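You operate a simulated robot arm through the tools that you are given. There is no shell and no other tool.

The job below is to be done with a simulated robot arm. You get a single attempt, and the scene is never put back.

## Task
Set the gear lash to the figure on the job card.
Fine: free the shaft lock, read the gauge over the small gear, then park the gauge and shut the lock. Where these are worked on the way, their far stop is far enough and under half their travel is too little: shaft lock.

It is judged by the outcome, as a careful person would: the job done as asked, and still so three seconds after it is handed in. It fails if anything else is knocked over, pushed out of place, dropped, spilled or broken.

## Robot
A 6-joint arm with a two-finger parallel gripper, fixed in place. Base frame: the origin is on the floor under the middle of its stand, x ahead of it, y to its left, z up. Readings come in cm, rad, newtons and seconds.
With the tool pointing down near the work surface it reaches from about 30 to 66 cm from the base axis. Its first joint turns from -2.007 to 2.007 rad. Payload 3.43 kg.
The tool frame sits at the grasp point between the pads (the TCP): z along the fingers, y along the line on which they close. The tips reach 3.4 cm beyond it. Largest opening 12.8 cm; finger width 2.4, thickness 1.2; the body of the gripper, 4.8 by 13 cm, starts 9.6 cm behind the TCP.
Orientation is told as [roll, pitch, yaw] about the base's x, y, z axes, in that order, counted from this pose: with the fingers straight down and closing along the base's y, the tool's x points along the base's -x, its y along +y and its z along -z.

## Interface
- The arm moves only by the tool apply_moves. Its argument "commands" is a list of rows, each an object of numbers (a shift or turn left out is 0, a gripper value left out holds the last): "wx", "wy", "wz": the turn, a rotation vector about the tool's x, y, z in rad; "x", "y", "z": the shift along the tool's x, y, z in cm; "hand": the gripper command, from -1 (fully open) to 1 (shut), values between in proportion. In form: [{"wx": .., "wy": .., "wz": .., "x": .., "y": .., "z": .., "hand": ..}, ...]. A call has 1 to 20 rows; each row shifts and turns the commanded pose from where the row before left it, along the tool's axes as they then stand. Each row takes 0.2 s and may step no farther than 5 cm and 0.15 rad from the row before; otherwise, or with a gripper value out of range, the whole call is refused. A pose out of reach is approached as far as the arm can. The call stops where the force on the tool passes 60 N (or 10 N more than at its start, if that is more) or the arm is blocked; 0.2 s more then pass. Each finger travels about 15.3 cm/s and halts on what it meets, pressing with about 34 N; the grip force reading is that of the motor and also rises with nothing between the fingers. The clock runs only during rows and for 0.2 s after the last one: add rows that do not move to give the fingers time. It gives the time, the measured TCP pose, the force on the tool (base axes), the opening and the grip force at its end, in the units of the frame above (readings bear some noise), with the torque about the TCP (base axes, N m) and any sound that the robot's microphone picked up.
- Cameras (640 x 400 px; columns grow to the right, rows downward): "scene" is fixed at [21.83, 65.17, 153.75]; the picture's right is [-1.00, 0.08, 0.00], its down [0.07, 0.90, -0.43] and it looks along [-0.03, -0.43, -0.90] (base axes); focal length 273 px, centre (320, 200). "wrist" rides on the gripper at [7.6, -1.1, -16] in the tool frame; the picture's right is [0.15, 0.99, 0.00], its down [-0.88, 0.13, -0.46] and it looks along [-0.45, 0.07, 0.89] (tool axes); focal length 234 px, centre (320, 200). There is no depth. A picture from a camera that has moved, and an enlarged one, comes with that camera's place and axes in the base frame and with its lens.
- capture(camera): a new picture of that camera. The clock stands still meanwhile.
- slide_trunk(by): slides the trunk up (or, below 0, down) by that many cm; the arm rides with it, the base frame stays. It gives what a move gives, with no picture.
- inspect(camera, box): a new picture of the part [left, top, right, bottom] of that camera's present view, enlarged. The clock stands still meanwhile.
- close_job(): hands the job in; it is judged then, once.

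Nothing tells you positions but the pictures and the camera data. Unless the task says otherwise, let go and move clear before handing in.

The tools are called after ">>>" as a command line: name --argument value ..., lists and objects as JSON in quotes. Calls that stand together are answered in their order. apply_moves: Moves the arm, as the interface text tells. Its arguments: {"type":"object","properties":{"commands":{"type":"array","items":{"type":"object","properties":{"wx":{"type":"number"},"wy":{"type":"number"},"wz":{"type":"number"},"x":{"type":"number"},"y":{"type":"number"},"z":{"type":"number"},"hand":{"type":"number"}}}}},"required":["commands"]} The other tools are called the same way: slide_trunk (by) moves the trunk up or down; capture (camera) takes a picture; inspect (camera, box) takes an enlarged picture of a part of a camera's view; close_job () hands the job in.

At the start:

```text
time_s: 0.0
tcp_pos: [5.52, 35.75, 121.61]
tcp_rot: [0.001, 0.003, 0.0]
ft_force: [0.6, 0.5, -0.5]
wrist_torque: [-0.02, 0.0, 0.02]
finger_gap: 12.78
gripper_force: 0.0
trunk travel left (down, up): [-92.5, 6.5]
```

scene: 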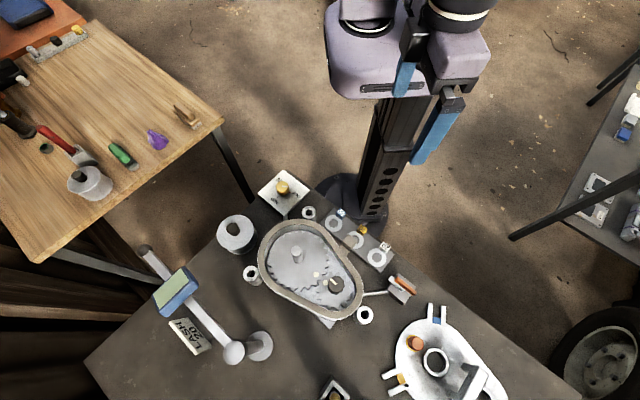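
wrist: 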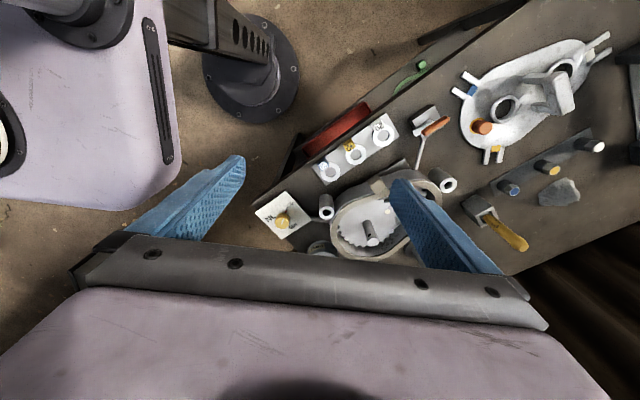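

I see a workbench with a gear housing, a gauge on a swinging arm with a "LASH 20" card, and several knobs and levers. I'll take enlarged pictures first to identify everything before moving.

>>> inspect --camera "scene" --box '[130, 160, 290, 260]'

>>> inspect --camera "scene" --box '[240, 170, 420, 340]'

>>> inspect --camera "scene" --box '[130, 240, 290, 400]'

>>> inspect --camera "scene" --box '[300, 280, 520, 400]'

>>> inspect --camera "wrist" --box '[240, 60, 500, 260]'

>>> inspect --camera "wrist" --box '[420, 20, 640, 260]'

```text
4.00 times, centred on (210, 210) of scene
camera zoom: at [21.83, 65.17, 153.75], right [-1.0, 0.08, 0.0], down [0.07, 0.9, -0.43], along [-0.03, -0.43, -0.9], focal length 1092 px, centre (760, 160)
```

zoom: 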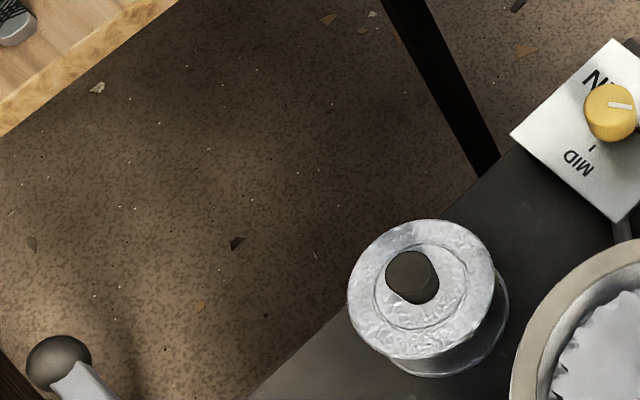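

```text
2.35 times, centred on (330, 255) of scene
camera zoom: at [21.83, 65.17, 153.75], right [-1.0, 0.08, 0.0], down [0.07, 0.9, -0.43], along [-0.03, -0.43, -0.9], focal length 642 px, centre (296, 71)
```

zoom: 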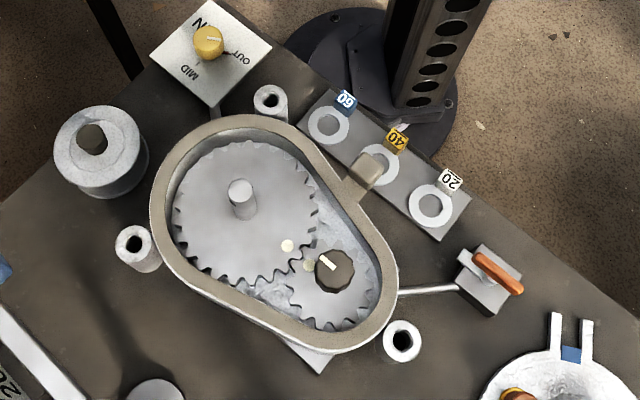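

```text
2.50 times, centred on (210, 320) of scene
camera zoom: at [21.83, 65.17, 153.75], right [-1.0, 0.08, 0.0], down [0.07, 0.9, -0.43], along [-0.03, -0.43, -0.9], focal length 682 px, centre (595, -100)
```

zoom: 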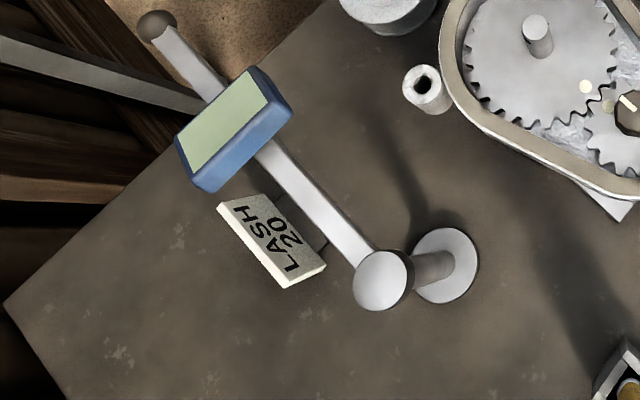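

```text
2.91 times, centred on (410, 340) of scene
camera zoom: at [21.83, 65.17, 153.75], right [-1.0, 0.08, 0.0], down [0.07, 0.9, -0.43], along [-0.03, -0.43, -0.9], focal length 794 px, centre (58, -207)
```

zoom: 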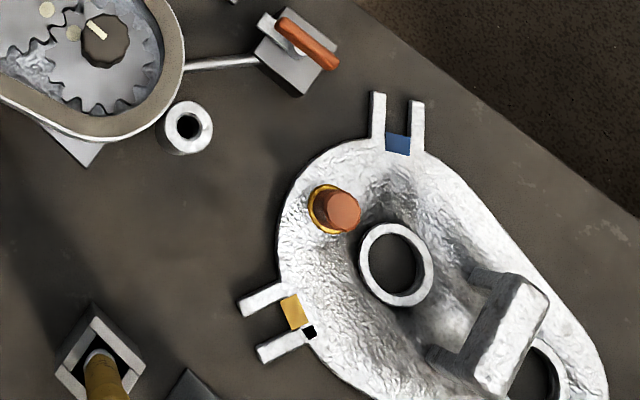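

```text
2.00 times, centred on (370, 160) of wrist
camera zoom: at [-2.06, 34.65, 137.63], right [-0.15, 0.99, 0.0], down [0.88, 0.13, 0.46], along [0.45, 0.07, -0.89], focal length 468 px, centre (220, 280)
```

zoom: 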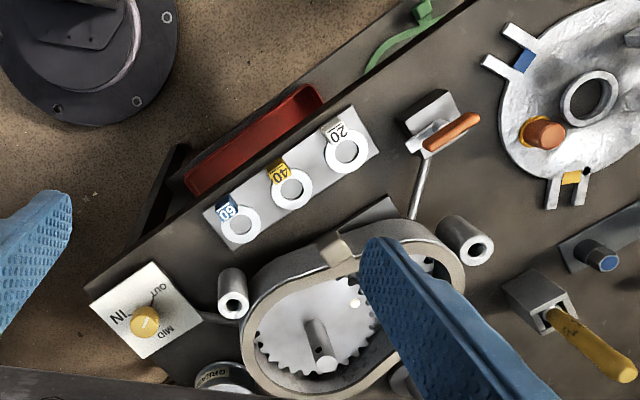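

```text
1.67 times, centred on (530, 140) of wrist
camera zoom: at [-2.06, 34.65, 137.63], right [-0.15, 0.99, 0.0], down [0.88, 0.13, 0.46], along [0.45, 0.07, -0.89], focal length 390 px, centre (-30, 300)
```

zoom: 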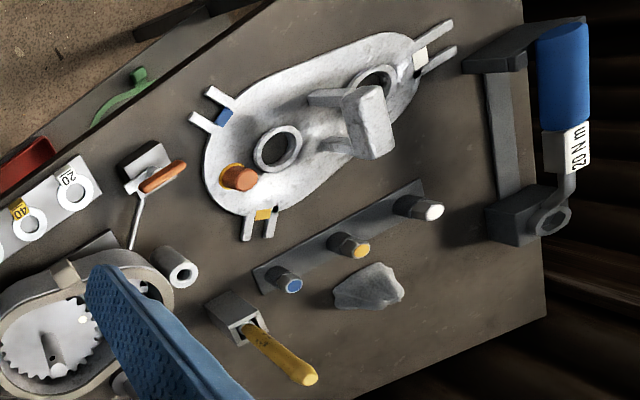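

The bench surface looks to be about 85 cm high, with the adjuster knob plate (IN/MID/OUT) near (29, 30), the shaft lock lever near (1, 58), and the gauge post near (35, 67). I'll move the arm slowly up high to see the housing better with the wrist camera.

>>> apply_moves --commands '[{"x": 2.5, "y": 2}, {"x": 2.5, "y": 2}, {"x": 2.5, "y": 2}, {"x": 2.5, "y": 2}, {"x": 2, "y": 2}]'

>>> capture --camera "wrist"

>>> capture --camera "scene"

```text
time_s: 1.2
tcp_pos: [-6.31, 45.89, 121.54]
tcp_rot: [-0.001, -0.001, 0.0]
ft_force: [-0.1, -0.4, -0.6]
wrist_torque: [-0.02, -0.02, -0.02]
finger_gap: 12.8
gripper_force: 0.2
trunk travel left (down, up): [-92.5, 6.5]
```

```text
taken
camera wrist: at [-14.03, 44.85, 137.54], right [-0.15, 0.99, 0.0], down [0.88, 0.13, 0.46], along [0.45, 0.07, -0.89], focal length 234 px, centre (320, 200)
```

wrist: 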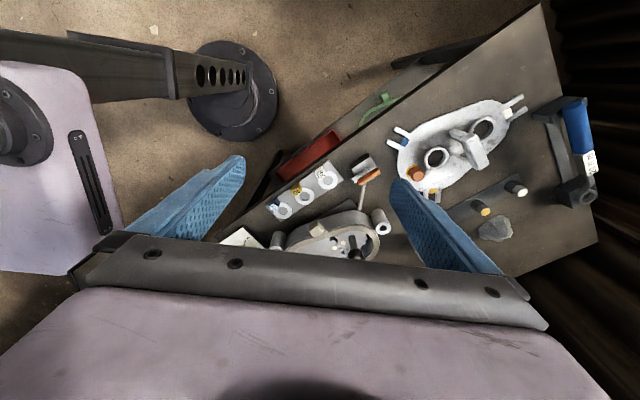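

```text
taken
```

scene: 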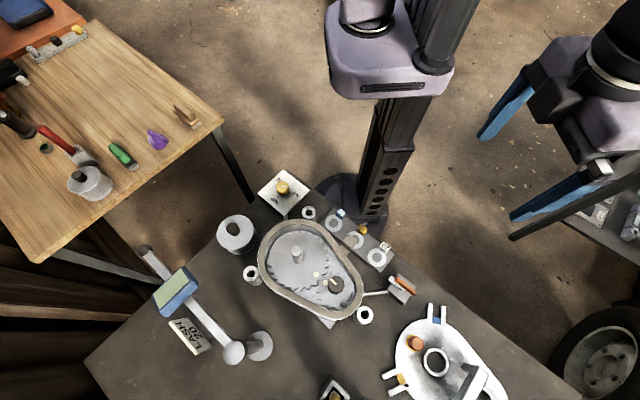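

The wrist camera sees mostly to the −x side of the gripper, so I'll move to the +x side of the housing to look down on it.

>>> apply_moves --commands '[{"x": -4}, {"x": -4}, {"x": -4}, {"x": -4}, {"x": -4}, {"x": -4, "y": 1}, {"x": -4, "y": 1}, {}]'

>>> capture --camera "wrist"

>>> capture --camera "scene"

```text
time_s: 3.0
tcp_pos: [21.5, 47.73, 121.63]
tcp_rot: [-0.001, 0.0, -0.002]
ft_force: [-0.2, -0.5, 0.1]
wrist_torque: [0.0, 0.02, -0.01]
finger_gap: 12.79
gripper_force: 0.0
trunk travel left (down, up): [-92.5, 6.5]
```

```text
taken
camera wrist: at [13.85, 46.56, 137.62], right [-0.15, 0.99, 0.0], down [0.88, 0.13, 0.46], along [0.45, 0.07, -0.89], focal length 234 px, centre (320, 200)
```

wrist: 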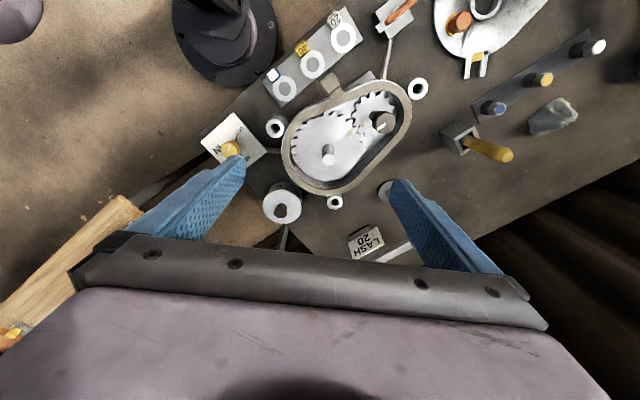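

```text
taken
```

scene: 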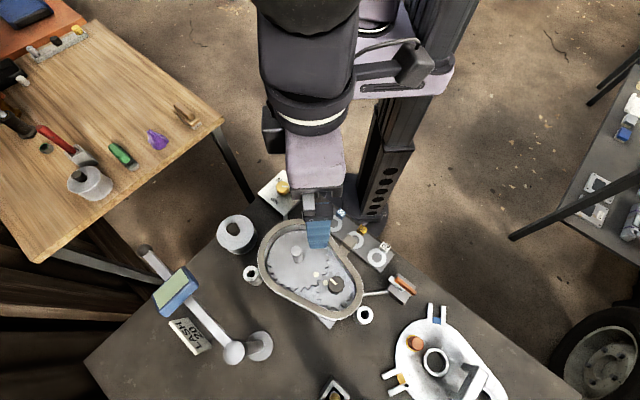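

>>> inspect --camera "wrist" --box '[190, 0, 430, 150]'

>>> inspect --camera "wrist" --box '[270, 60, 430, 160]'

>>> inspect --camera "wrist" --box '[190, 90, 310, 190]'

>>> inspect --camera "wrist" --box '[260, 130, 420, 270]'

>>> inspect --camera "wrist" --box '[360, 0, 520, 100]'

>>> inspect --camera "scene" --box '[140, 240, 220, 300]'

```text
2.67 times, centred on (310, 75) of wrist
camera zoom: at [13.85, 46.56, 137.62], right [-0.15, 0.99, 0.0], down [0.88, 0.13, 0.46], along [0.45, 0.07, -0.89], focal length 624 px, centre (347, 533)
```

zoom: 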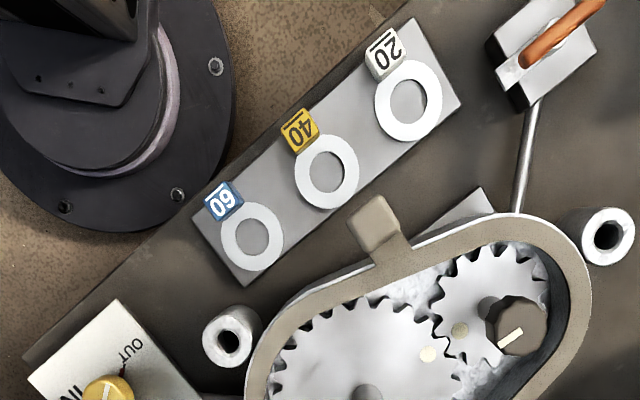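

```text
4.00 times, centred on (350, 110) of wrist
camera zoom: at [13.85, 46.56, 137.62], right [-0.15, 0.99, 0.0], down [0.88, 0.13, 0.46], along [0.45, 0.07, -0.89], focal length 937 px, centre (200, 560)
```

zoom: 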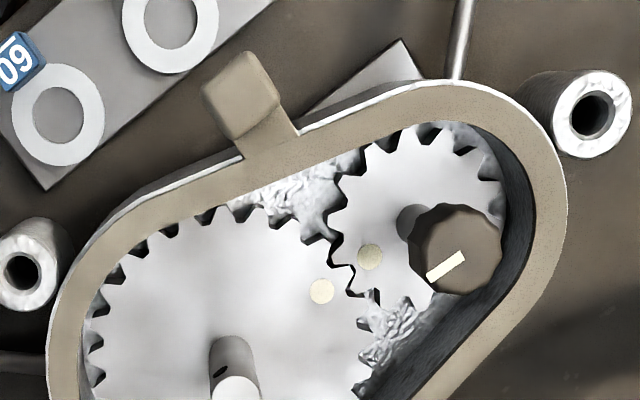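

```text
4.00 times, centred on (250, 140) of wrist
camera zoom: at [13.85, 46.56, 137.62], right [-0.15, 0.99, 0.0], down [0.88, 0.13, 0.46], along [0.45, 0.07, -0.89], focal length 937 px, centre (600, 440)
```

zoom: 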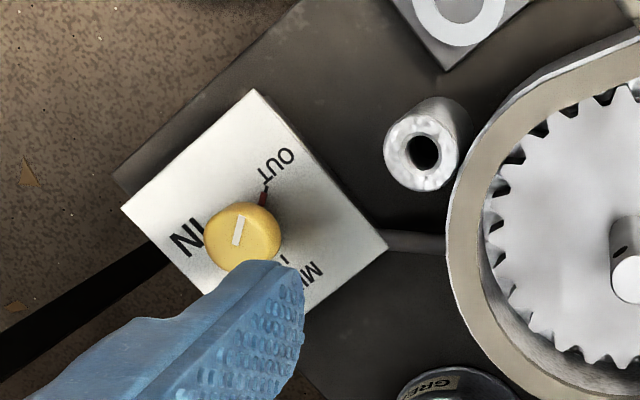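

```text
2.86 times, centred on (340, 200) of wrist
camera zoom: at [13.85, 46.56, 137.62], right [-0.15, 0.99, 0.0], down [0.88, 0.13, 0.46], along [0.45, 0.07, -0.89], focal length 669 px, centre (263, 200)
```

zoom: 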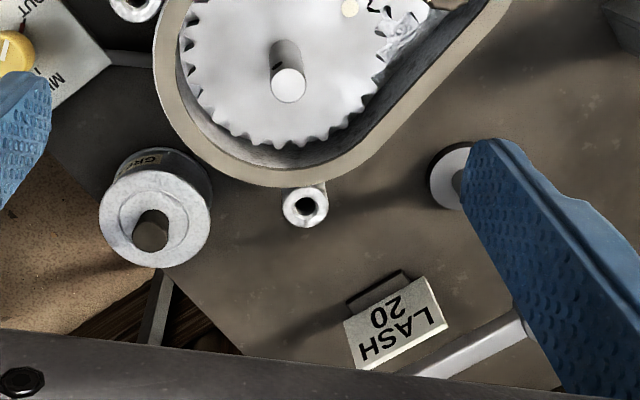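

```text
4.00 times, centred on (440, 50) of wrist
camera zoom: at [13.85, 46.56, 137.62], right [-0.15, 0.99, 0.0], down [0.88, 0.13, 0.46], along [0.45, 0.07, -0.89], focal length 937 px, centre (-160, 800)
```

zoom: 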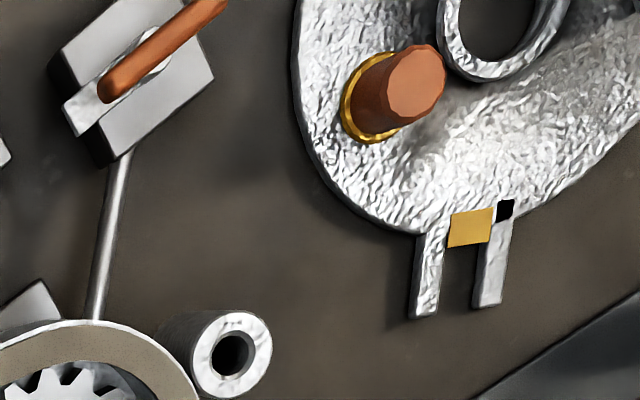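

```text
6.67 times, centred on (180, 270) of scene
camera zoom: at [21.83, 65.17, 153.75], right [-1.0, 0.08, 0.0], down [0.07, 0.9, -0.43], along [-0.03, -0.43, -0.9], focal length 1820 px, centre (1253, -267)
```

zoom: 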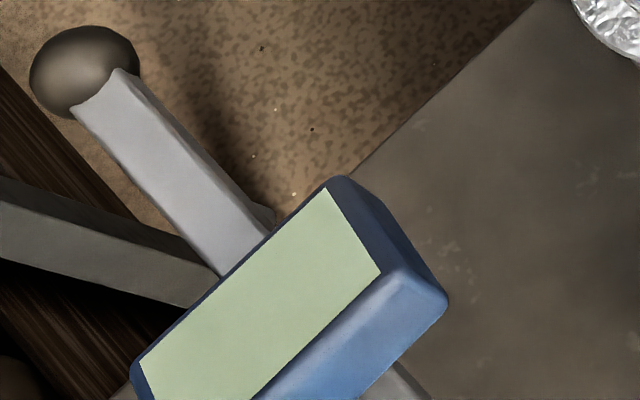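

The housing, card ("LASH 20"), post and knobs are now located. Next I'll get a close look at the orange shaft‑lock lever from above.

>>> apply_moves --commands '[{"x": 4, "y": 1.5}, {"x": 4, "y": 1.5}, {"x": 4, "y": 1.5}, {"z": 2}, {"z": 2}, {}]'

>>> capture --camera "wrist"

>>> inspect --camera "wrist" --box '[240, 0, 440, 125]'

```text
time_s: 4.4
tcp_pos: [9.57, 52.36, 117.55]
tcp_rot: [0.001, 0.0, 0.0]
ft_force: [0.0, 0.4, -0.5]
wrist_torque: [0.02, 0.04, 0.01]
finger_gap: 12.8
gripper_force: 0.0
trunk travel left (down, up): [-92.5, 6.5]
```

```text
taken
camera wrist: at [1.95, 51.28, 133.63], right [-0.15, 0.99, 0.0], down [0.88, 0.13, 0.46], along [0.45, 0.07, -0.89], focal length 234 px, centre (320, 200)
```

wrist: 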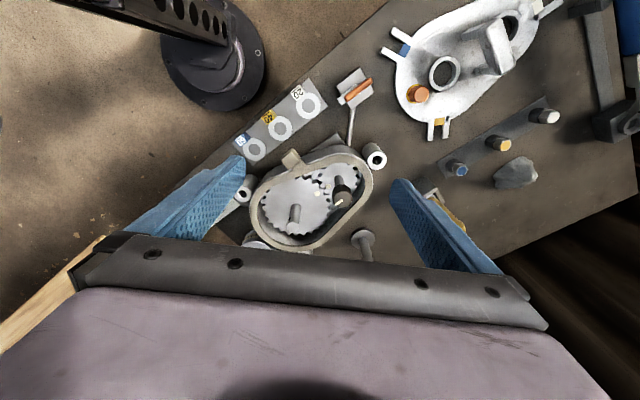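

```text
3.20 times, centred on (340, 62) of wrist
camera zoom: at [1.95, 51.28, 133.63], right [-0.15, 0.99, 0.0], down [0.88, 0.13, 0.46], along [0.45, 0.07, -0.89], focal length 749 px, centre (256, 640)
```

zoom: 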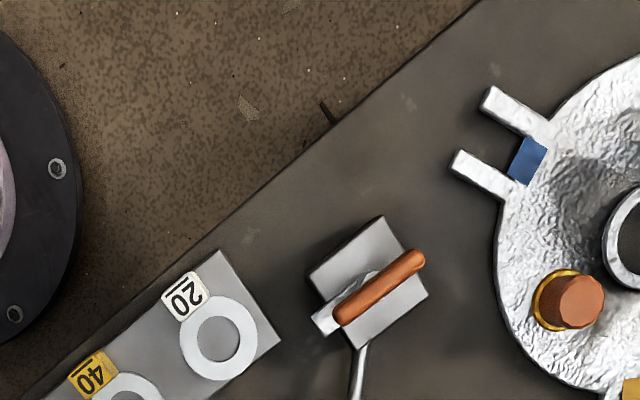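

The lever looks like an orange handle a few centimetres long over a block, from about (4, 56) to (1, 59.5) at z of about 90–92. I want a much closer look before touching it.

>>> inspect --camera "scene" --box '[376, 265, 424, 310]'

>>> inspect --camera "wrist" --box '[320, 50, 400, 110]'

>>> inspect --camera "scene" --box '[300, 250, 380, 330]'

>>> inspect --camera "scene" --box '[250, 165, 314, 225]'

```text
8.89 times, centred on (400, 288) of scene
camera zoom: at [21.83, 65.17, 153.75], right [-1.0, 0.08, 0.0], down [0.07, 0.9, -0.43], along [-0.03, -0.43, -0.9], focal length 2426 px, centre (-391, -578)
```

zoom: 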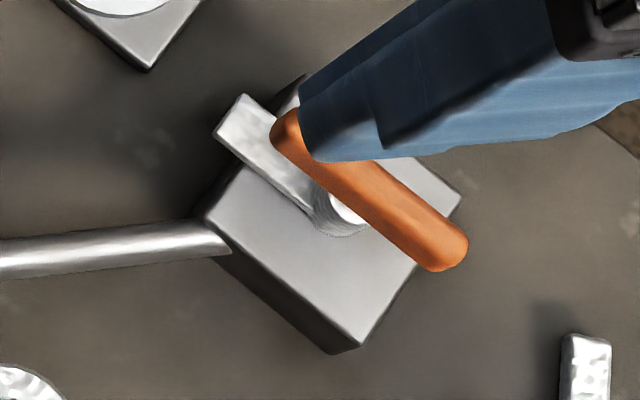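

```text
6.67 times, centred on (360, 80) of wrist
camera zoom: at [1.95, 51.28, 133.63], right [-0.15, 0.99, 0.0], down [0.88, 0.13, 0.46], along [0.45, 0.07, -0.89], focal length 1561 px, centre (53, 1000)
```

zoom: 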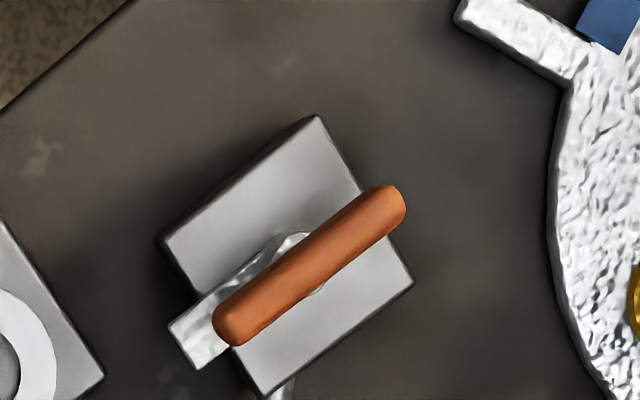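

```text
5.00 times, centred on (340, 290) of scene
camera zoom: at [21.83, 65.17, 153.75], right [-1.0, 0.08, 0.0], down [0.07, 0.9, -0.43], along [-0.03, -0.43, -0.9], focal length 1365 px, centre (220, -250)
```

zoom: 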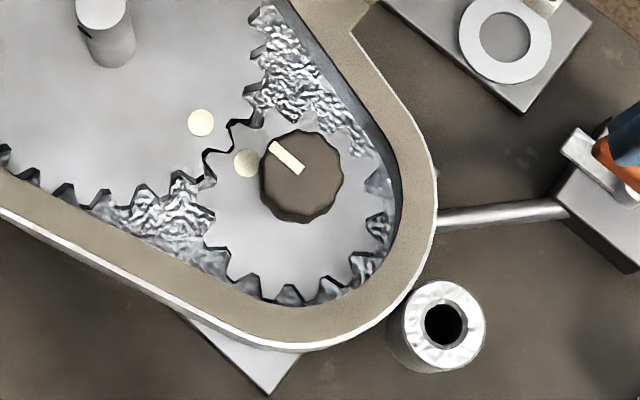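

```text
6.67 times, centred on (282, 195) of scene
camera zoom: at [21.83, 65.17, 153.75], right [-1.0, 0.08, 0.0], down [0.07, 0.9, -0.43], along [-0.03, -0.43, -0.9], focal length 1820 px, centre (573, 233)
```

zoom: 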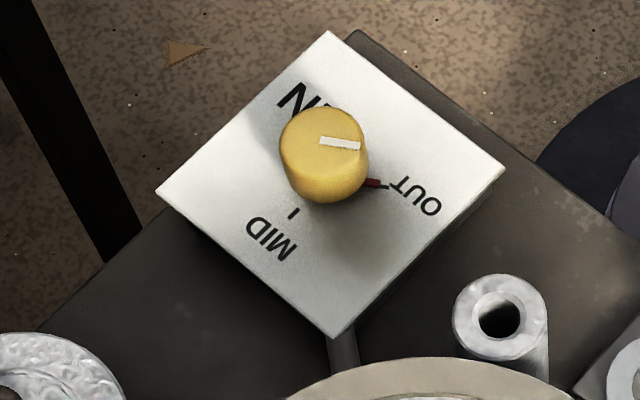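

The lever appears to be a T-handle on a hub above the block, but I need a side view to be certain of its axis. I'll tilt the wrist camera to look at it from the side, staying clear above it.

>>> apply_moves --commands '[{"x": 4, "y": 2}, {"x": 4, "y": 2}, {"x": 3, "y": 2}, {"wy": -0.14}, {"wy": -0.14}, {"wy": -0.14}, {"wy": -0.14}, {"wy": -0.14}, {"x": 2, "z": 2.3}, {"x": 2, "z": 2.3}, {"x": 2, "z": 2.3}, {}]'

>>> capture --camera "wrist"

>>> capture --camera "scene"

```text
time_s: 7.0
tcp_pos: [-0.34, 54.86, 107.33]
tcp_rot: [0.001, -0.698, 0.001]
ft_force: [0.2, 0.3, 0.4]
wrist_torque: [0.04, 0.01, 0.01]
finger_gap: 12.79
gripper_force: 0.0
out of reach, approached as far as the arm can: row 3, 5, 7, 8
trunk travel left (down, up): [-92.5, 6.5]
```

```text
taken
camera wrist: at [-16.49, 53.84, 114.68], right [-0.11, 0.99, -0.09], down [0.38, 0.13, 0.91], along [0.92, 0.07, -0.39], focal length 234 px, centre (320, 200)
```

wrist: 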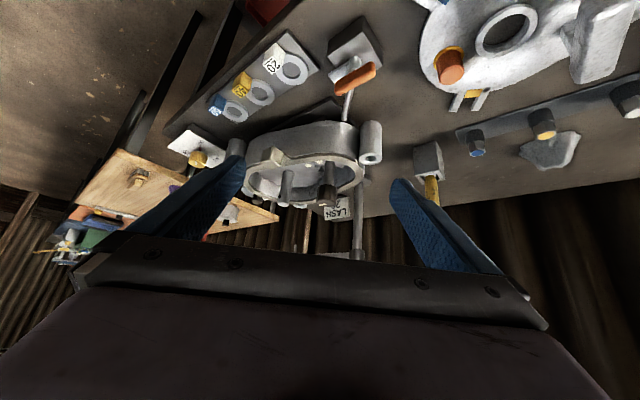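

```text
taken
```

scene: 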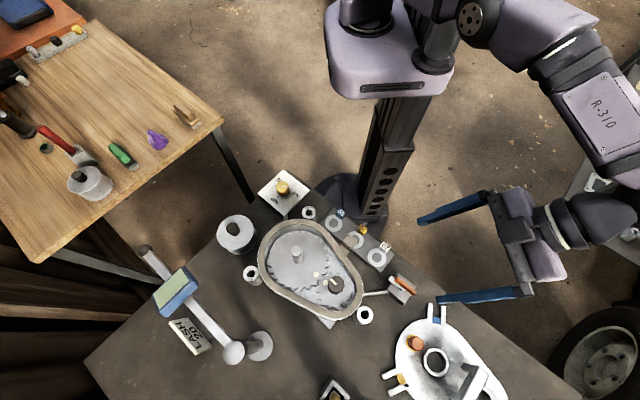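

>>> inspect --camera "wrist" --box '[310, 0, 430, 100]'

>>> inspect --camera "wrist" --box '[150, 80, 440, 280]'

>>> inspect --camera "scene" --box '[370, 260, 430, 310]'

```text
4.00 times, centred on (370, 50) of wrist
camera zoom: at [-16.49, 53.84, 114.68], right [-0.11, 0.99, -0.09], down [0.38, 0.13, 0.91], along [0.92, 0.07, -0.39], focal length 937 px, centre (120, 800)
```

zoom: 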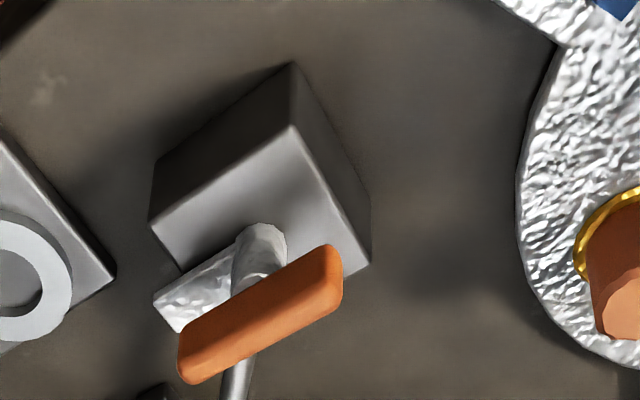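

```text
2.00 times, centred on (295, 180) of wrist
camera zoom: at [-16.49, 53.84, 114.68], right [-0.11, 0.99, -0.09], down [0.38, 0.13, 0.91], along [0.92, 0.07, -0.39], focal length 468 px, centre (370, 240)
```

zoom: 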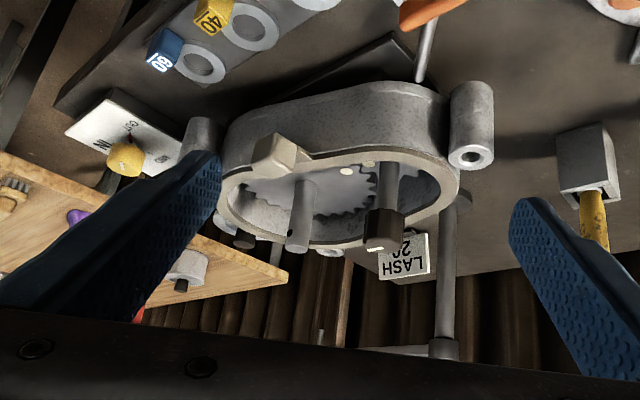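

```text
8.00 times, centred on (400, 285) of scene
camera zoom: at [21.83, 65.17, 153.75], right [-1.0, 0.08, 0.0], down [0.07, 0.9, -0.43], along [-0.03, -0.43, -0.9], focal length 2184 px, centre (-320, -480)
```

zoom: 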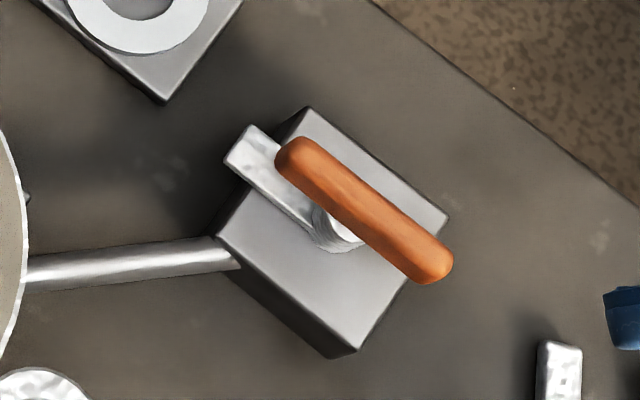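

The side view shows a vertical hub with an orange T-bar on top, so the lock turns about a vertical axis (handle centre about (2.45, 57.9, 91.2), bar direction about −48°). I'll straighten the tool, yaw so that the fingers straddle the bar, and check the pose.

>>> apply_moves --commands '[{"wy": 0.14}, {"wy": 0.14}, {"wy": 0.14}, {"wy": 0.14}, {"wy": 0.138}, {"wz": 0.138}, {"wz": 0.138}, {"wz": 0.138}, {"wz": 0.138}, {"wz": 0.138}, {"wz": 0.14}, {}]'

```text
time_s: 9.6
tcp_pos: [-0.49, 54.7, 107.25]
tcp_rot: [0.002, -0.001, -0.831]
ft_force: [0.0, -0.5, -1.0]
wrist_torque: [0.0, -0.03, 0.03]
finger_gap: 12.79
gripper_force: 0.1
trunk travel left (down, up): [-92.5, 6.5]
```

>>> apply_moves --commands '[{"x": 0.4, "y": 4.35, "hand": 0.1}, {"z": 3}, {"z": 3}, {"z": 3}, {}]'

>>> capture --camera "wrist"

>>> inspect --camera "scene" --box '[360, 230, 480, 310]'

```text
time_s: 10.8
tcp_pos: [2.66, 57.83, 98.27]
tcp_rot: [0.001, 0.0, -0.83]
ft_force: [-0.4, 0.7, 0.0]
wrist_torque: [0.0, 0.0, 0.01]
finger_gap: 5.75
gripper_force: 0.0
trunk travel left (down, up): [-92.5, 6.5]
```

```text
taken
camera wrist: at [-3.3, 62.75, 114.36], right [0.63, 0.78, 0.0], down [0.69, -0.56, 0.46], along [0.35, -0.29, -0.89], focal length 234 px, centre (320, 200)
```

wrist: 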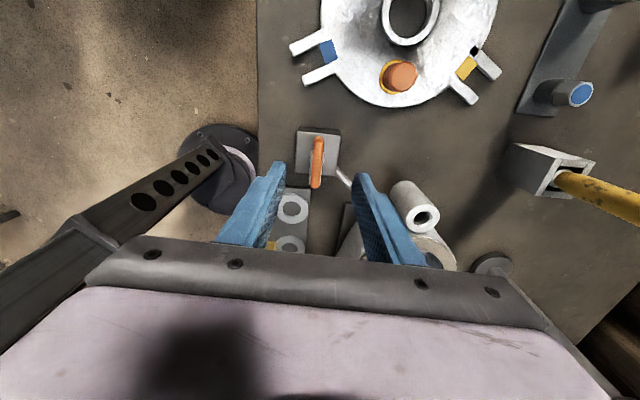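

```text
5.00 times, centred on (420, 270) of scene
camera zoom: at [21.83, 65.17, 153.75], right [-1.0, 0.08, 0.0], down [0.07, 0.9, -0.43], along [-0.03, -0.43, -0.9], focal length 1365 px, centre (-180, -150)
```

zoom: 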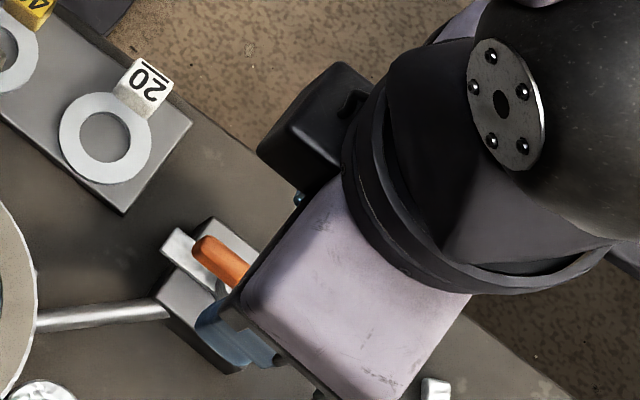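

The bar sits between the open fingers as planned. I'll lower to z of about 93.4 and close on it.

>>> apply_moves --commands '[{"x": 0.15, "y": -0.15, "z": 1.5}, {"z": 1.5}, {"z": 1.0}, {"z": 0.9}, {}]'

>>> capture --camera "wrist"

```text
time_s: 12.0
tcp_pos: [2.4, 57.92, 93.24]
tcp_rot: [0.002, 0.0, -0.832]
ft_force: [0.7, -0.1, -0.5]
wrist_torque: [0.0, 0.0, 0.03]
finger_gap: 5.76
gripper_force: 0.0
trunk travel left (down, up): [-92.5, 6.5]
```

```text
taken
camera wrist: at [-3.66, 62.85, 109.34], right [0.63, 0.78, 0.0], down [0.69, -0.56, 0.46], along [0.36, -0.29, -0.89], focal length 234 px, centre (320, 200)
```

wrist: 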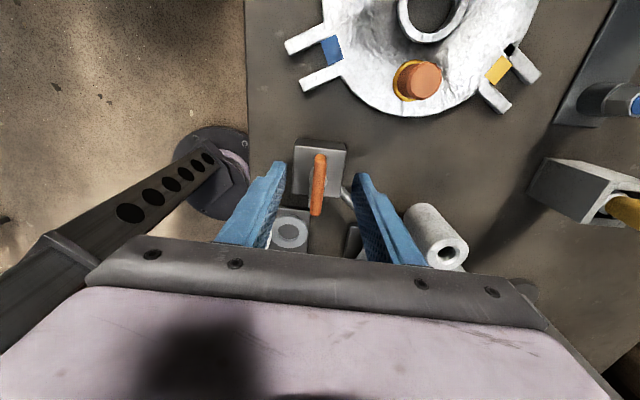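

>>> apply_moves --commands '[{"hand": 0.5}, {"hand": 0.7}, {"hand": 1}, {}, {}]'

>>> inspect --camera "wrist" --box '[240, 120, 400, 240]'

```text
time_s: 13.2
tcp_pos: [2.29, 57.93, 93.31]
tcp_rot: [0.001, -0.001, -0.831]
ft_force: [-4.8, -3.1, -0.6]
wrist_torque: [-0.25, 0.18, -0.04]
finger_gap: 1.54
gripper_force: 45.1
trunk travel left (down, up): [-92.5, 6.5]
```

```text
3.33 times, centred on (320, 180) of wrist
camera zoom: at [-3.74, 62.8, 109.32], right [0.63, 0.78, 0.0], down [0.69, -0.56, 0.46], along [0.36, -0.29, -0.89], focal length 781 px, centre (320, 267)
```

zoom: 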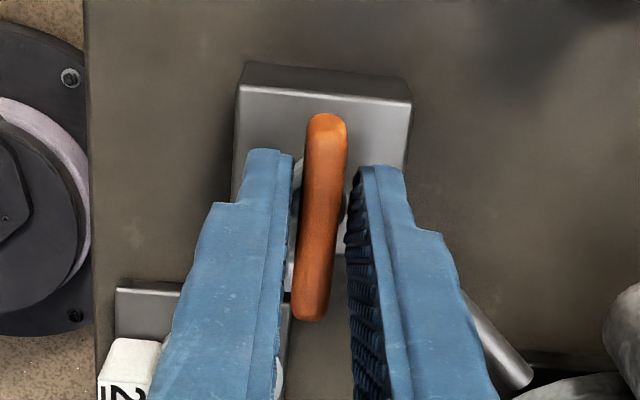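

The bar is gripped (gap 1.54 cm). I'll test which way it turns with a small rotation.

>>> apply_moves --commands '[{"wz": -0.1}, {"wz": -0.1}, {"wz": -0.1}, {}]'

>>> inspect --camera "wrist" --box '[240, 120, 400, 240]'

```text
time_s: 14.2
tcp_pos: [2.02, 57.75, 93.31]
tcp_rot: [-0.002, -0.002, -0.529]
ft_force: [-8.1, -8.5, -6.3]
wrist_torque: [0.27, 1.14, -0.03]
finger_gap: 1.58
gripper_force: 45.0
trunk travel left (down, up): [-92.5, 6.5]
```

```text
3.33 times, centred on (320, 180) of wrist
camera zoom: at [-4.98, 60.76, 109.32], right [0.37, 0.93, 0.0], down [0.83, -0.33, 0.46], along [0.42, -0.17, -0.89], focal length 781 px, centre (320, 267)
```

zoom: 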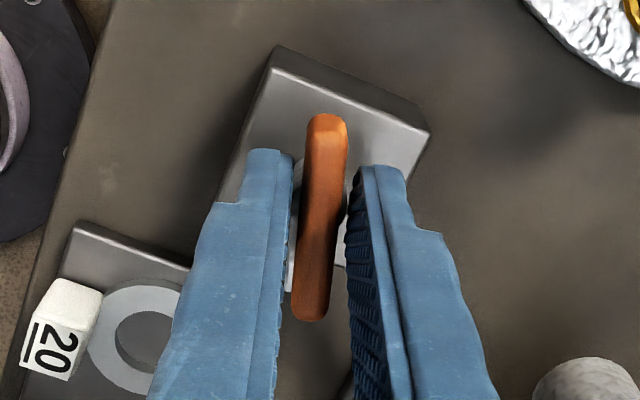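

The bar turns freely counter‑clockwise. I'll continue in that direction while easing the side load.

>>> apply_moves --commands '[{"wz": -0.1, "x": 0.15, "y": -0.25}, {"wz": -0.1}, {"wz": -0.1}, {"wz": -0.1}, {}]'

```text
time_s: 15.4
tcp_pos: [2.03, 57.66, 93.29]
tcp_rot: [-0.003, -0.002, -0.128]
ft_force: [1.7, -12.2, -9.4]
wrist_torque: [-0.39, -0.59, -0.08]
finger_gap: 1.56
gripper_force: 45.6
trunk travel left (down, up): [-92.5, 6.5]
```

>>> apply_moves --commands '[{"wz": -0.1, "y": -0.15}, {"wz": -0.1}, {"wz": -0.1}, {"wz": -0.1}, {}]'

>>> inspect --camera "wrist" --box '[240, 120, 400, 240]'

```text
time_s: 16.6
tcp_pos: [2.08, 57.56, 93.27]
tcp_rot: [-0.005, 0.001, 0.27]
ft_force: [5.2, -12.0, -11.5]
wrist_torque: [-0.05, -1.01, -0.05]
finger_gap: 1.56
gripper_force: 44.7
trunk travel left (down, up): [-92.5, 6.5]
```

```text
3.33 times, centred on (320, 180) of wrist
camera zoom: at [-4.91, 54.55, 109.35], right [-0.41, 0.91, 0.0], down [0.81, 0.36, 0.46], along [0.42, 0.18, -0.89], focal length 781 px, centre (320, 267)
```

zoom: 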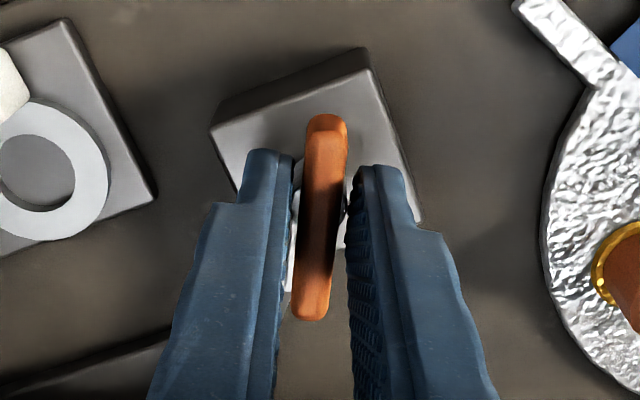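

>>> apply_moves --commands '[{"wz": -0.1, "y": -0.15}, {"wz": -0.1}, {"wz": -0.1}, {}]'

>>> apply_moves --commands '[{"wz": -0.06}, {"wz": -0.06}, {}]'

>>> inspect --camera "wrist" --box '[240, 120, 400, 240]'

```text
time_s: 17.6
tcp_pos: [2.19, 57.51, 93.38]
tcp_rot: [-0.004, 0.0, 0.572]
ft_force: [5.7, -12.5, -12.2]
wrist_torque: [0.06, -0.77, -0.04]
finger_gap: 1.57
gripper_force: 44.9
trunk travel left (down, up): [-92.5, 6.5]
```

```text
time_s: 18.4
tcp_pos: [2.12, 57.45, 93.33]
tcp_rot: [-0.002, 0.002, 0.691]
ft_force: [7.8, -13.1, -13.1]
wrist_torque: [-0.04, -0.54, -0.07]
finger_gap: 1.56
gripper_force: 45.4
trunk travel left (down, up): [-92.5, 6.5]
```

```text
3.33 times, centred on (320, 180) of wrist
camera zoom: at [-2.96, 51.84, 109.37], right [-0.74, 0.67, 0.0], down [0.6, 0.66, 0.45], along [0.31, 0.34, -0.89], focal length 781 px, centre (320, 267)
```

zoom: 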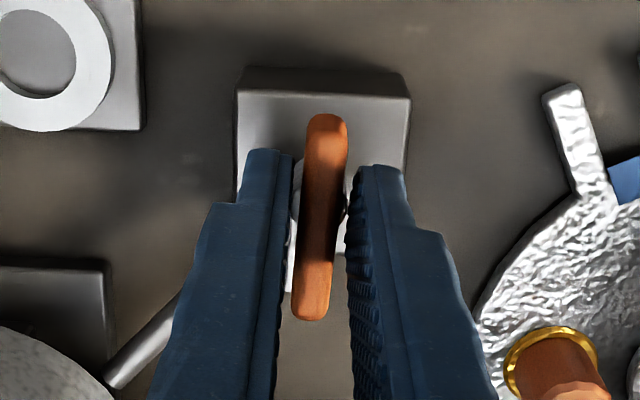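

>>> apply_moves --commands '[{"wz": -0.06}, {"wz": -0.06}, {}]'

>>> apply_moves --commands '[{"wz": -0.06}, {"wz": -0.06}, {}]'

>>> inspect --camera "wrist" --box '[240, 120, 400, 240]'

```text
time_s: 19.2
tcp_pos: [2.17, 57.39, 93.38]
tcp_rot: [-0.004, 0.003, 0.811]
ft_force: [8.5, -12.8, -12.3]
wrist_torque: [-0.38, -0.17, -0.23]
finger_gap: 1.55
gripper_force: 45.2
trunk travel left (down, up): [-92.5, 6.5]
```

```text
time_s: 20.0
tcp_pos: [2.22, 57.36, 93.3]
tcp_rot: [-0.005, 0.004, 0.933]
ft_force: [7.3, -14.1, -12.0]
wrist_torque: [-0.47, -0.11, -0.12]
finger_gap: 1.56
gripper_force: 44.9
trunk travel left (down, up): [-92.5, 6.5]
```

```text
3.33 times, centred on (320, 180) of wrist
camera zoom: at [-1.43, 50.71, 109.43], right [-0.88, 0.47, 0.0], down [0.42, 0.79, 0.45], along [0.22, 0.4, -0.89], focal length 781 px, centre (320, 267)
```

zoom: 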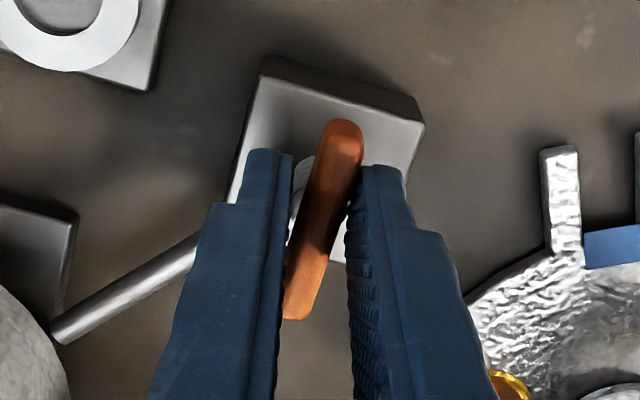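

The bar stopped turning at about 90° and the fingers began to slip around it, so the lock is at its far stop. I'll release and lift off to check.

>>> apply_moves --commands '[{"hand": 0.5}, {"hand": 0.1}, {}, {"z": -2}, {"z": -4}, {"z": -4}, {"z": -4}, {}]'

>>> capture --camera "wrist"

>>> capture --camera "scene"

```text
time_s: 21.8
tcp_pos: [2.11, 57.79, 107.37]
tcp_rot: [0.0, 0.001, 0.93]
ft_force: [0.7, 0.5, 0.0]
wrist_torque: [0.0, 0.02, 0.0]
finger_gap: 5.77
gripper_force: 0.0
trunk travel left (down, up): [-92.5, 6.5]
```

```text
taken
camera wrist: at [-1.56, 50.99, 123.49], right [-0.88, 0.47, 0.0], down [0.42, 0.78, 0.46], along [0.22, 0.4, -0.89], focal length 234 px, centre (320, 200)
```

wrist: 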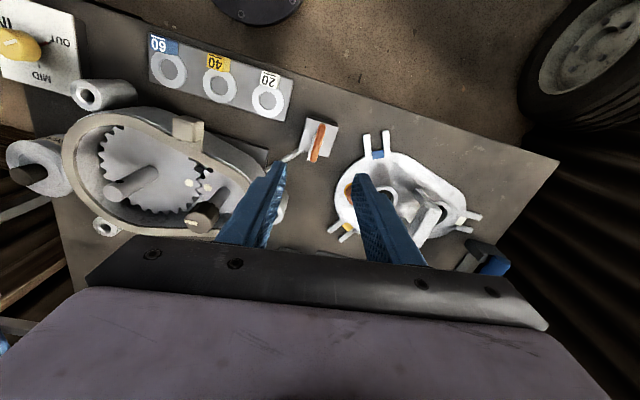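

```text
taken
```

scene: 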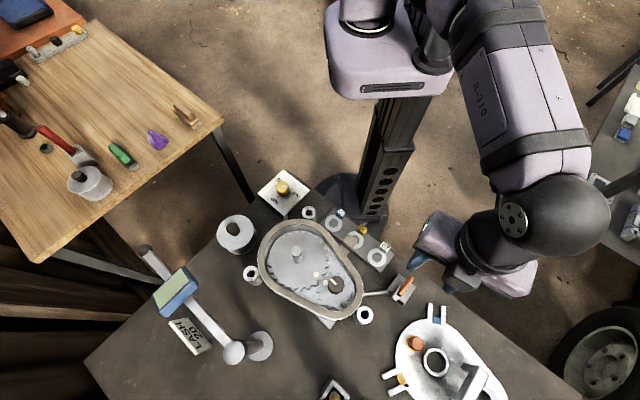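

The lock bar is now turned 90° and the lock is freed. Next I'll raise the arm, square it up, and tilt the wrist camera to look across at the gauge arm.

>>> apply_moves --commands '[{"z": -4, "hand": -1}, {"z": -4}, {"z": -4}, {"wz": 0.14}, {"wz": 0.14}, {"wz": 0.14}, {"wz": 0.14}, {"wz": 0.14}, {"wz": 0.14}, {"wz": 0.09}, {"x": -4, "y": -2}, {"x": -4, "y": -2}, {"x": -4, "y": -2}, {"x": -1, "y": -1}, {"wy": -0.14}, {"wy": -0.14}, {"wy": -0.14}, {"wy": -0.14}, {"wy": -0.14}]'

>>> capture --camera "wrist"

```text
time_s: 25.8
tcp_pos: [15.0, 49.92, 119.12]
tcp_rot: [0.0, -0.705, -0.001]
ft_force: [-0.1, -0.5, -0.2]
wrist_torque: [0.03, -0.03, -0.02]
finger_gap: 12.78
gripper_force: 0.1
out of reach, approached as far as the arm can: row 3
trunk travel left (down, up): [-92.5, 6.5]
```

```text
taken
camera wrist: at [-1.16, 48.91, 126.47], right [-0.11, 0.99, -0.09], down [0.38, 0.13, 0.92], along [0.92, 0.07, -0.39], focal length 234 px, centre (320, 200)
```

wrist: 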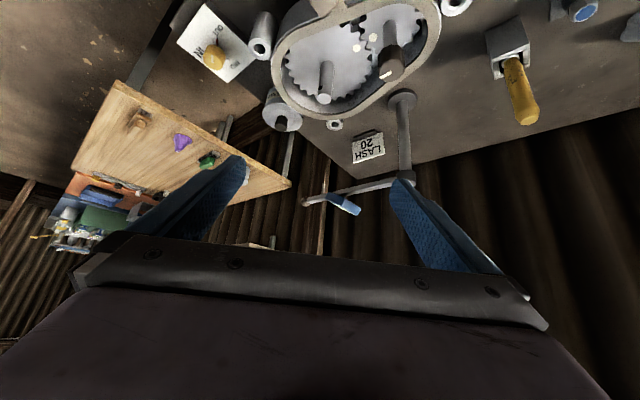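

>>> inspect --camera "wrist" --box '[280, 80, 440, 230]'

>>> inspect --camera "scene" --box '[130, 235, 280, 370]'

```text
2.67 times, centred on (360, 155) of wrist
camera zoom: at [-1.16, 48.91, 126.47], right [-0.11, 0.99, -0.09], down [0.38, 0.13, 0.92], along [0.92, 0.07, -0.39], focal length 624 px, centre (213, 320)
```

zoom: 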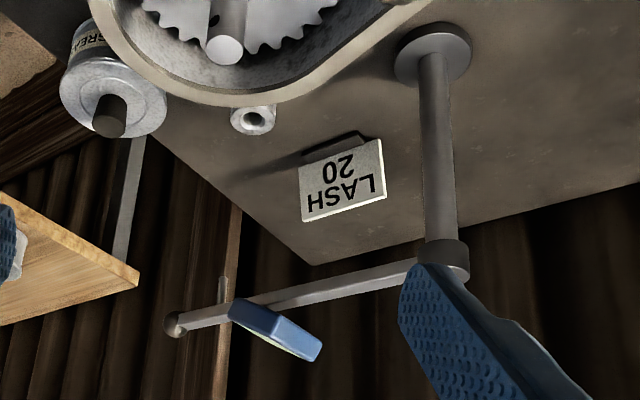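

```text
2.96 times, centred on (205, 302) of scene
camera zoom: at [21.83, 65.17, 153.75], right [-1.0, 0.08, 0.0], down [0.07, 0.9, -0.43], along [-0.03, -0.43, -0.9], focal length 809 px, centre (661, -104)
```

zoom: 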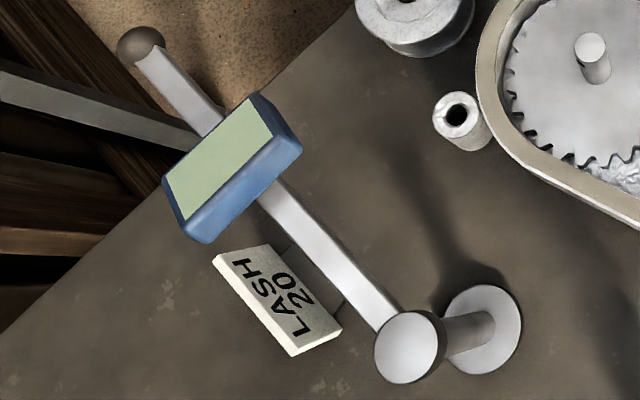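

The gauge arm is at z of about 104, with its ball end near (53.4, 49.3) and a probe pin about 19.8 cm from the post, which matches the distance to the small gear. I'll close the fingers and bring the tool, tilted outward, to a point short of the arm so I can hook it from its far side.

>>> apply_moves --commands '[{"x": -2.61, "y": -2.33, "z": 2.2, "hand": 1}, {"x": -2.61, "y": -2.33, "z": 2.2}, {"x": -2.61, "y": -2.33, "z": 2.2}, {"x": -2.61, "y": -2.33, "z": 2.2}, {"x": -2.61, "y": -2.33, "z": 2.2}, {"x": -2.61, "y": -2.33, "z": 2.2}, {"wx": -0.0837, "wz": -0.0995}, {"wx": -0.0837, "wz": -0.0995}, {"wx": -0.0837, "wz": -0.0995}, {"wx": -0.0837, "wz": -0.0995}, {"wx": -0.0837, "wz": -0.0995}, {"wx": -0.0837, "wz": -0.0995}, {}]'

>>> capture --camera "wrist"

>>> capture --camera "scene"

```text
time_s: 28.6
tcp_pos: [35.64, 36.01, 119.11]
tcp_rot: [-0.003, -0.701, 0.781]
ft_force: [0.7, -0.2, 0.2]
wrist_torque: [-0.01, -0.01, -0.03]
finger_gap: 0.01
gripper_force: 33.7
trunk travel left (down, up): [-92.5, 6.5]
```

```text
taken
camera wrist: at [24.91, 23.9, 126.55], right [-0.78, 0.62, -0.1], down [0.18, 0.36, 0.92], along [0.61, 0.69, -0.39], focal length 234 px, centre (320, 200)
```

wrist: 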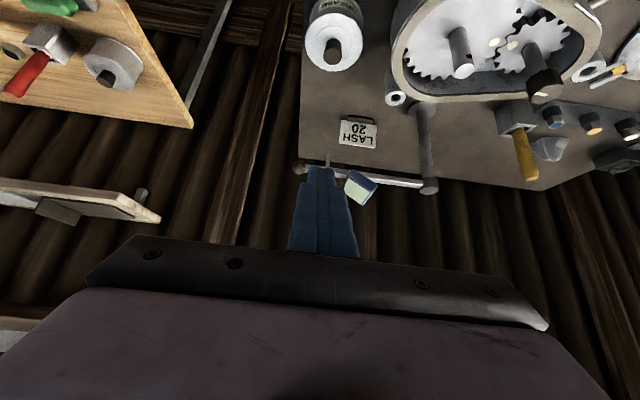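

```text
taken
```

scene: 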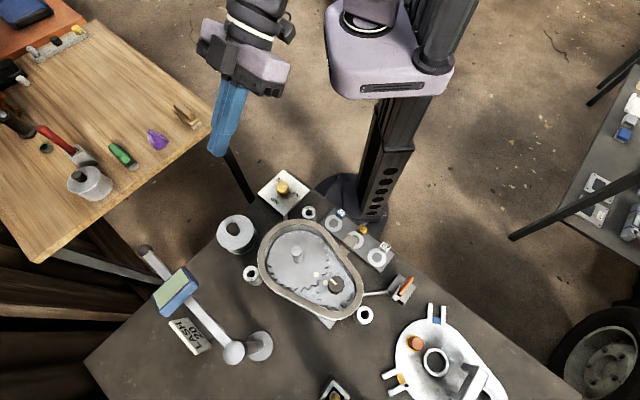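

>>> apply_moves --commands '[{"x": -2.22, "y": 0.06, "z": 2.95}, {"x": -2.22, "y": 0.06, "z": 2.95}, {"x": -2.22, "y": 0.06, "z": 2.95}, {"x": -2.22, "y": 0.06, "z": 2.95}, {"x": -2.22, "y": 0.06, "z": 2.95}, {}]'

>>> capture --camera "wrist"

>>> capture --camera "scene"

```text
time_s: 30.0
tcp_pos: [48.1, 48.67, 115.17]
tcp_rot: [-0.002, -0.702, 0.782]
ft_force: [0.1, 0.0, -0.5]
wrist_torque: [-0.04, 0.0, -0.01]
finger_gap: 0.03
gripper_force: 32.9
trunk travel left (down, up): [-92.5, 6.5]
```

```text
taken
camera wrist: at [37.41, 36.57, 122.54], right [-0.78, 0.62, -0.1], down [0.18, 0.36, 0.92], along [0.61, 0.69, -0.39], focal length 234 px, centre (320, 200)
```

wrist: 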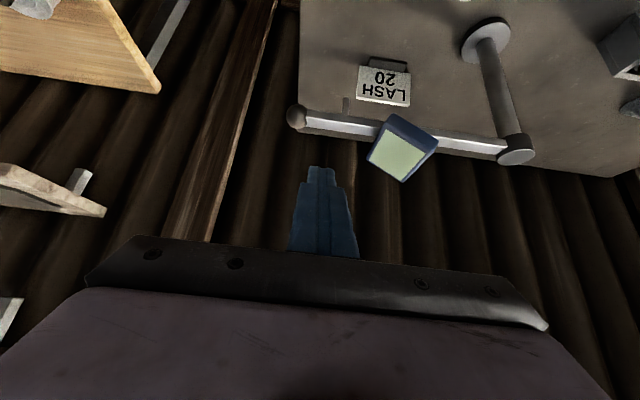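

```text
taken
```

scene: 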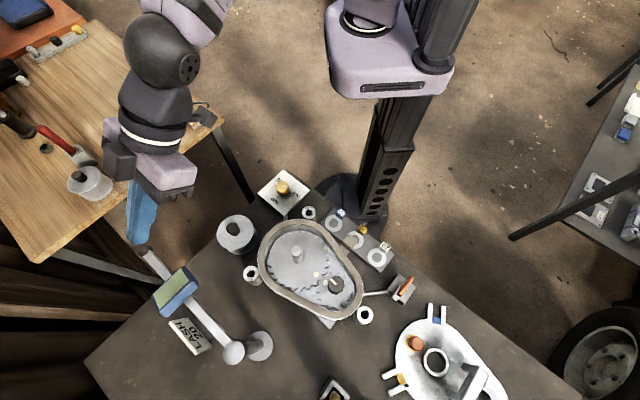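

The finger will pass about 1.8 cm clear beyond the bar between the gauge body and the ball. I'll advance along the tool axis.

>>> apply_moves --commands '[{"z": 2.5}, {"z": 2.5}, {"z": 2.5}, {"z": 2.5}, {"z": 2.0}, {"z": 2.0}, {}]'

>>> capture --camera "wrist"

>>> inspect --camera "scene" --box '[80, 200, 280, 370]'

```text
time_s: 31.6
tcp_pos: [54.58, 55.12, 104.45]
tcp_rot: [-0.001, -0.702, 0.782]
ft_force: [-0.5, 0.2, 0.5]
wrist_torque: [0.03, -0.01, 0.01]
finger_gap: 0.0
gripper_force: 33.5
trunk travel left (down, up): [-92.5, 6.5]
```

```text
taken
camera wrist: at [43.84, 43.09, 111.82], right [-0.78, 0.62, -0.1], down [0.18, 0.36, 0.92], along [0.61, 0.69, -0.39], focal length 234 px, centre (320, 200)
```

wrist: 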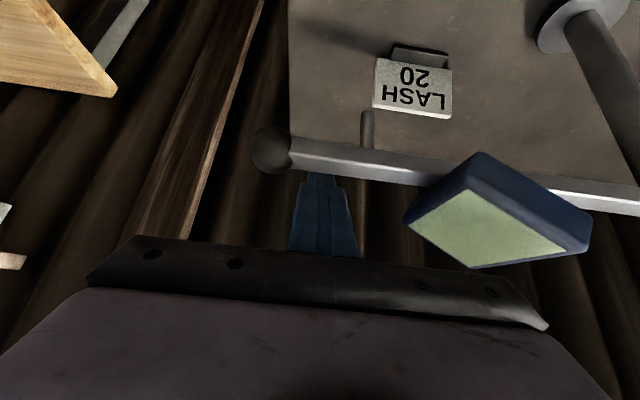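

```text
2.35 times, centred on (180, 285) of scene
camera zoom: at [21.83, 65.17, 153.75], right [-1.0, 0.08, 0.0], down [0.07, 0.9, -0.43], along [-0.03, -0.43, -0.9], focal length 642 px, centre (649, 0)
```

zoom: 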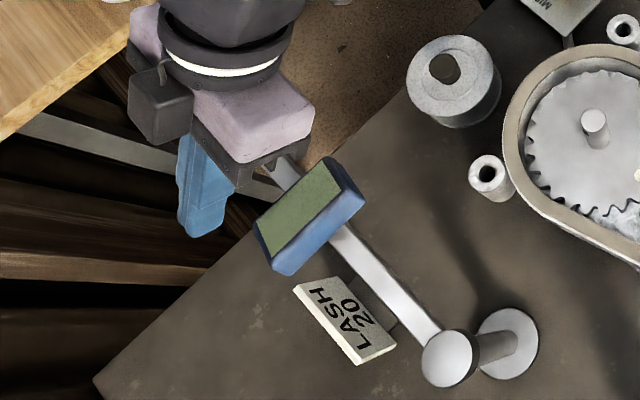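

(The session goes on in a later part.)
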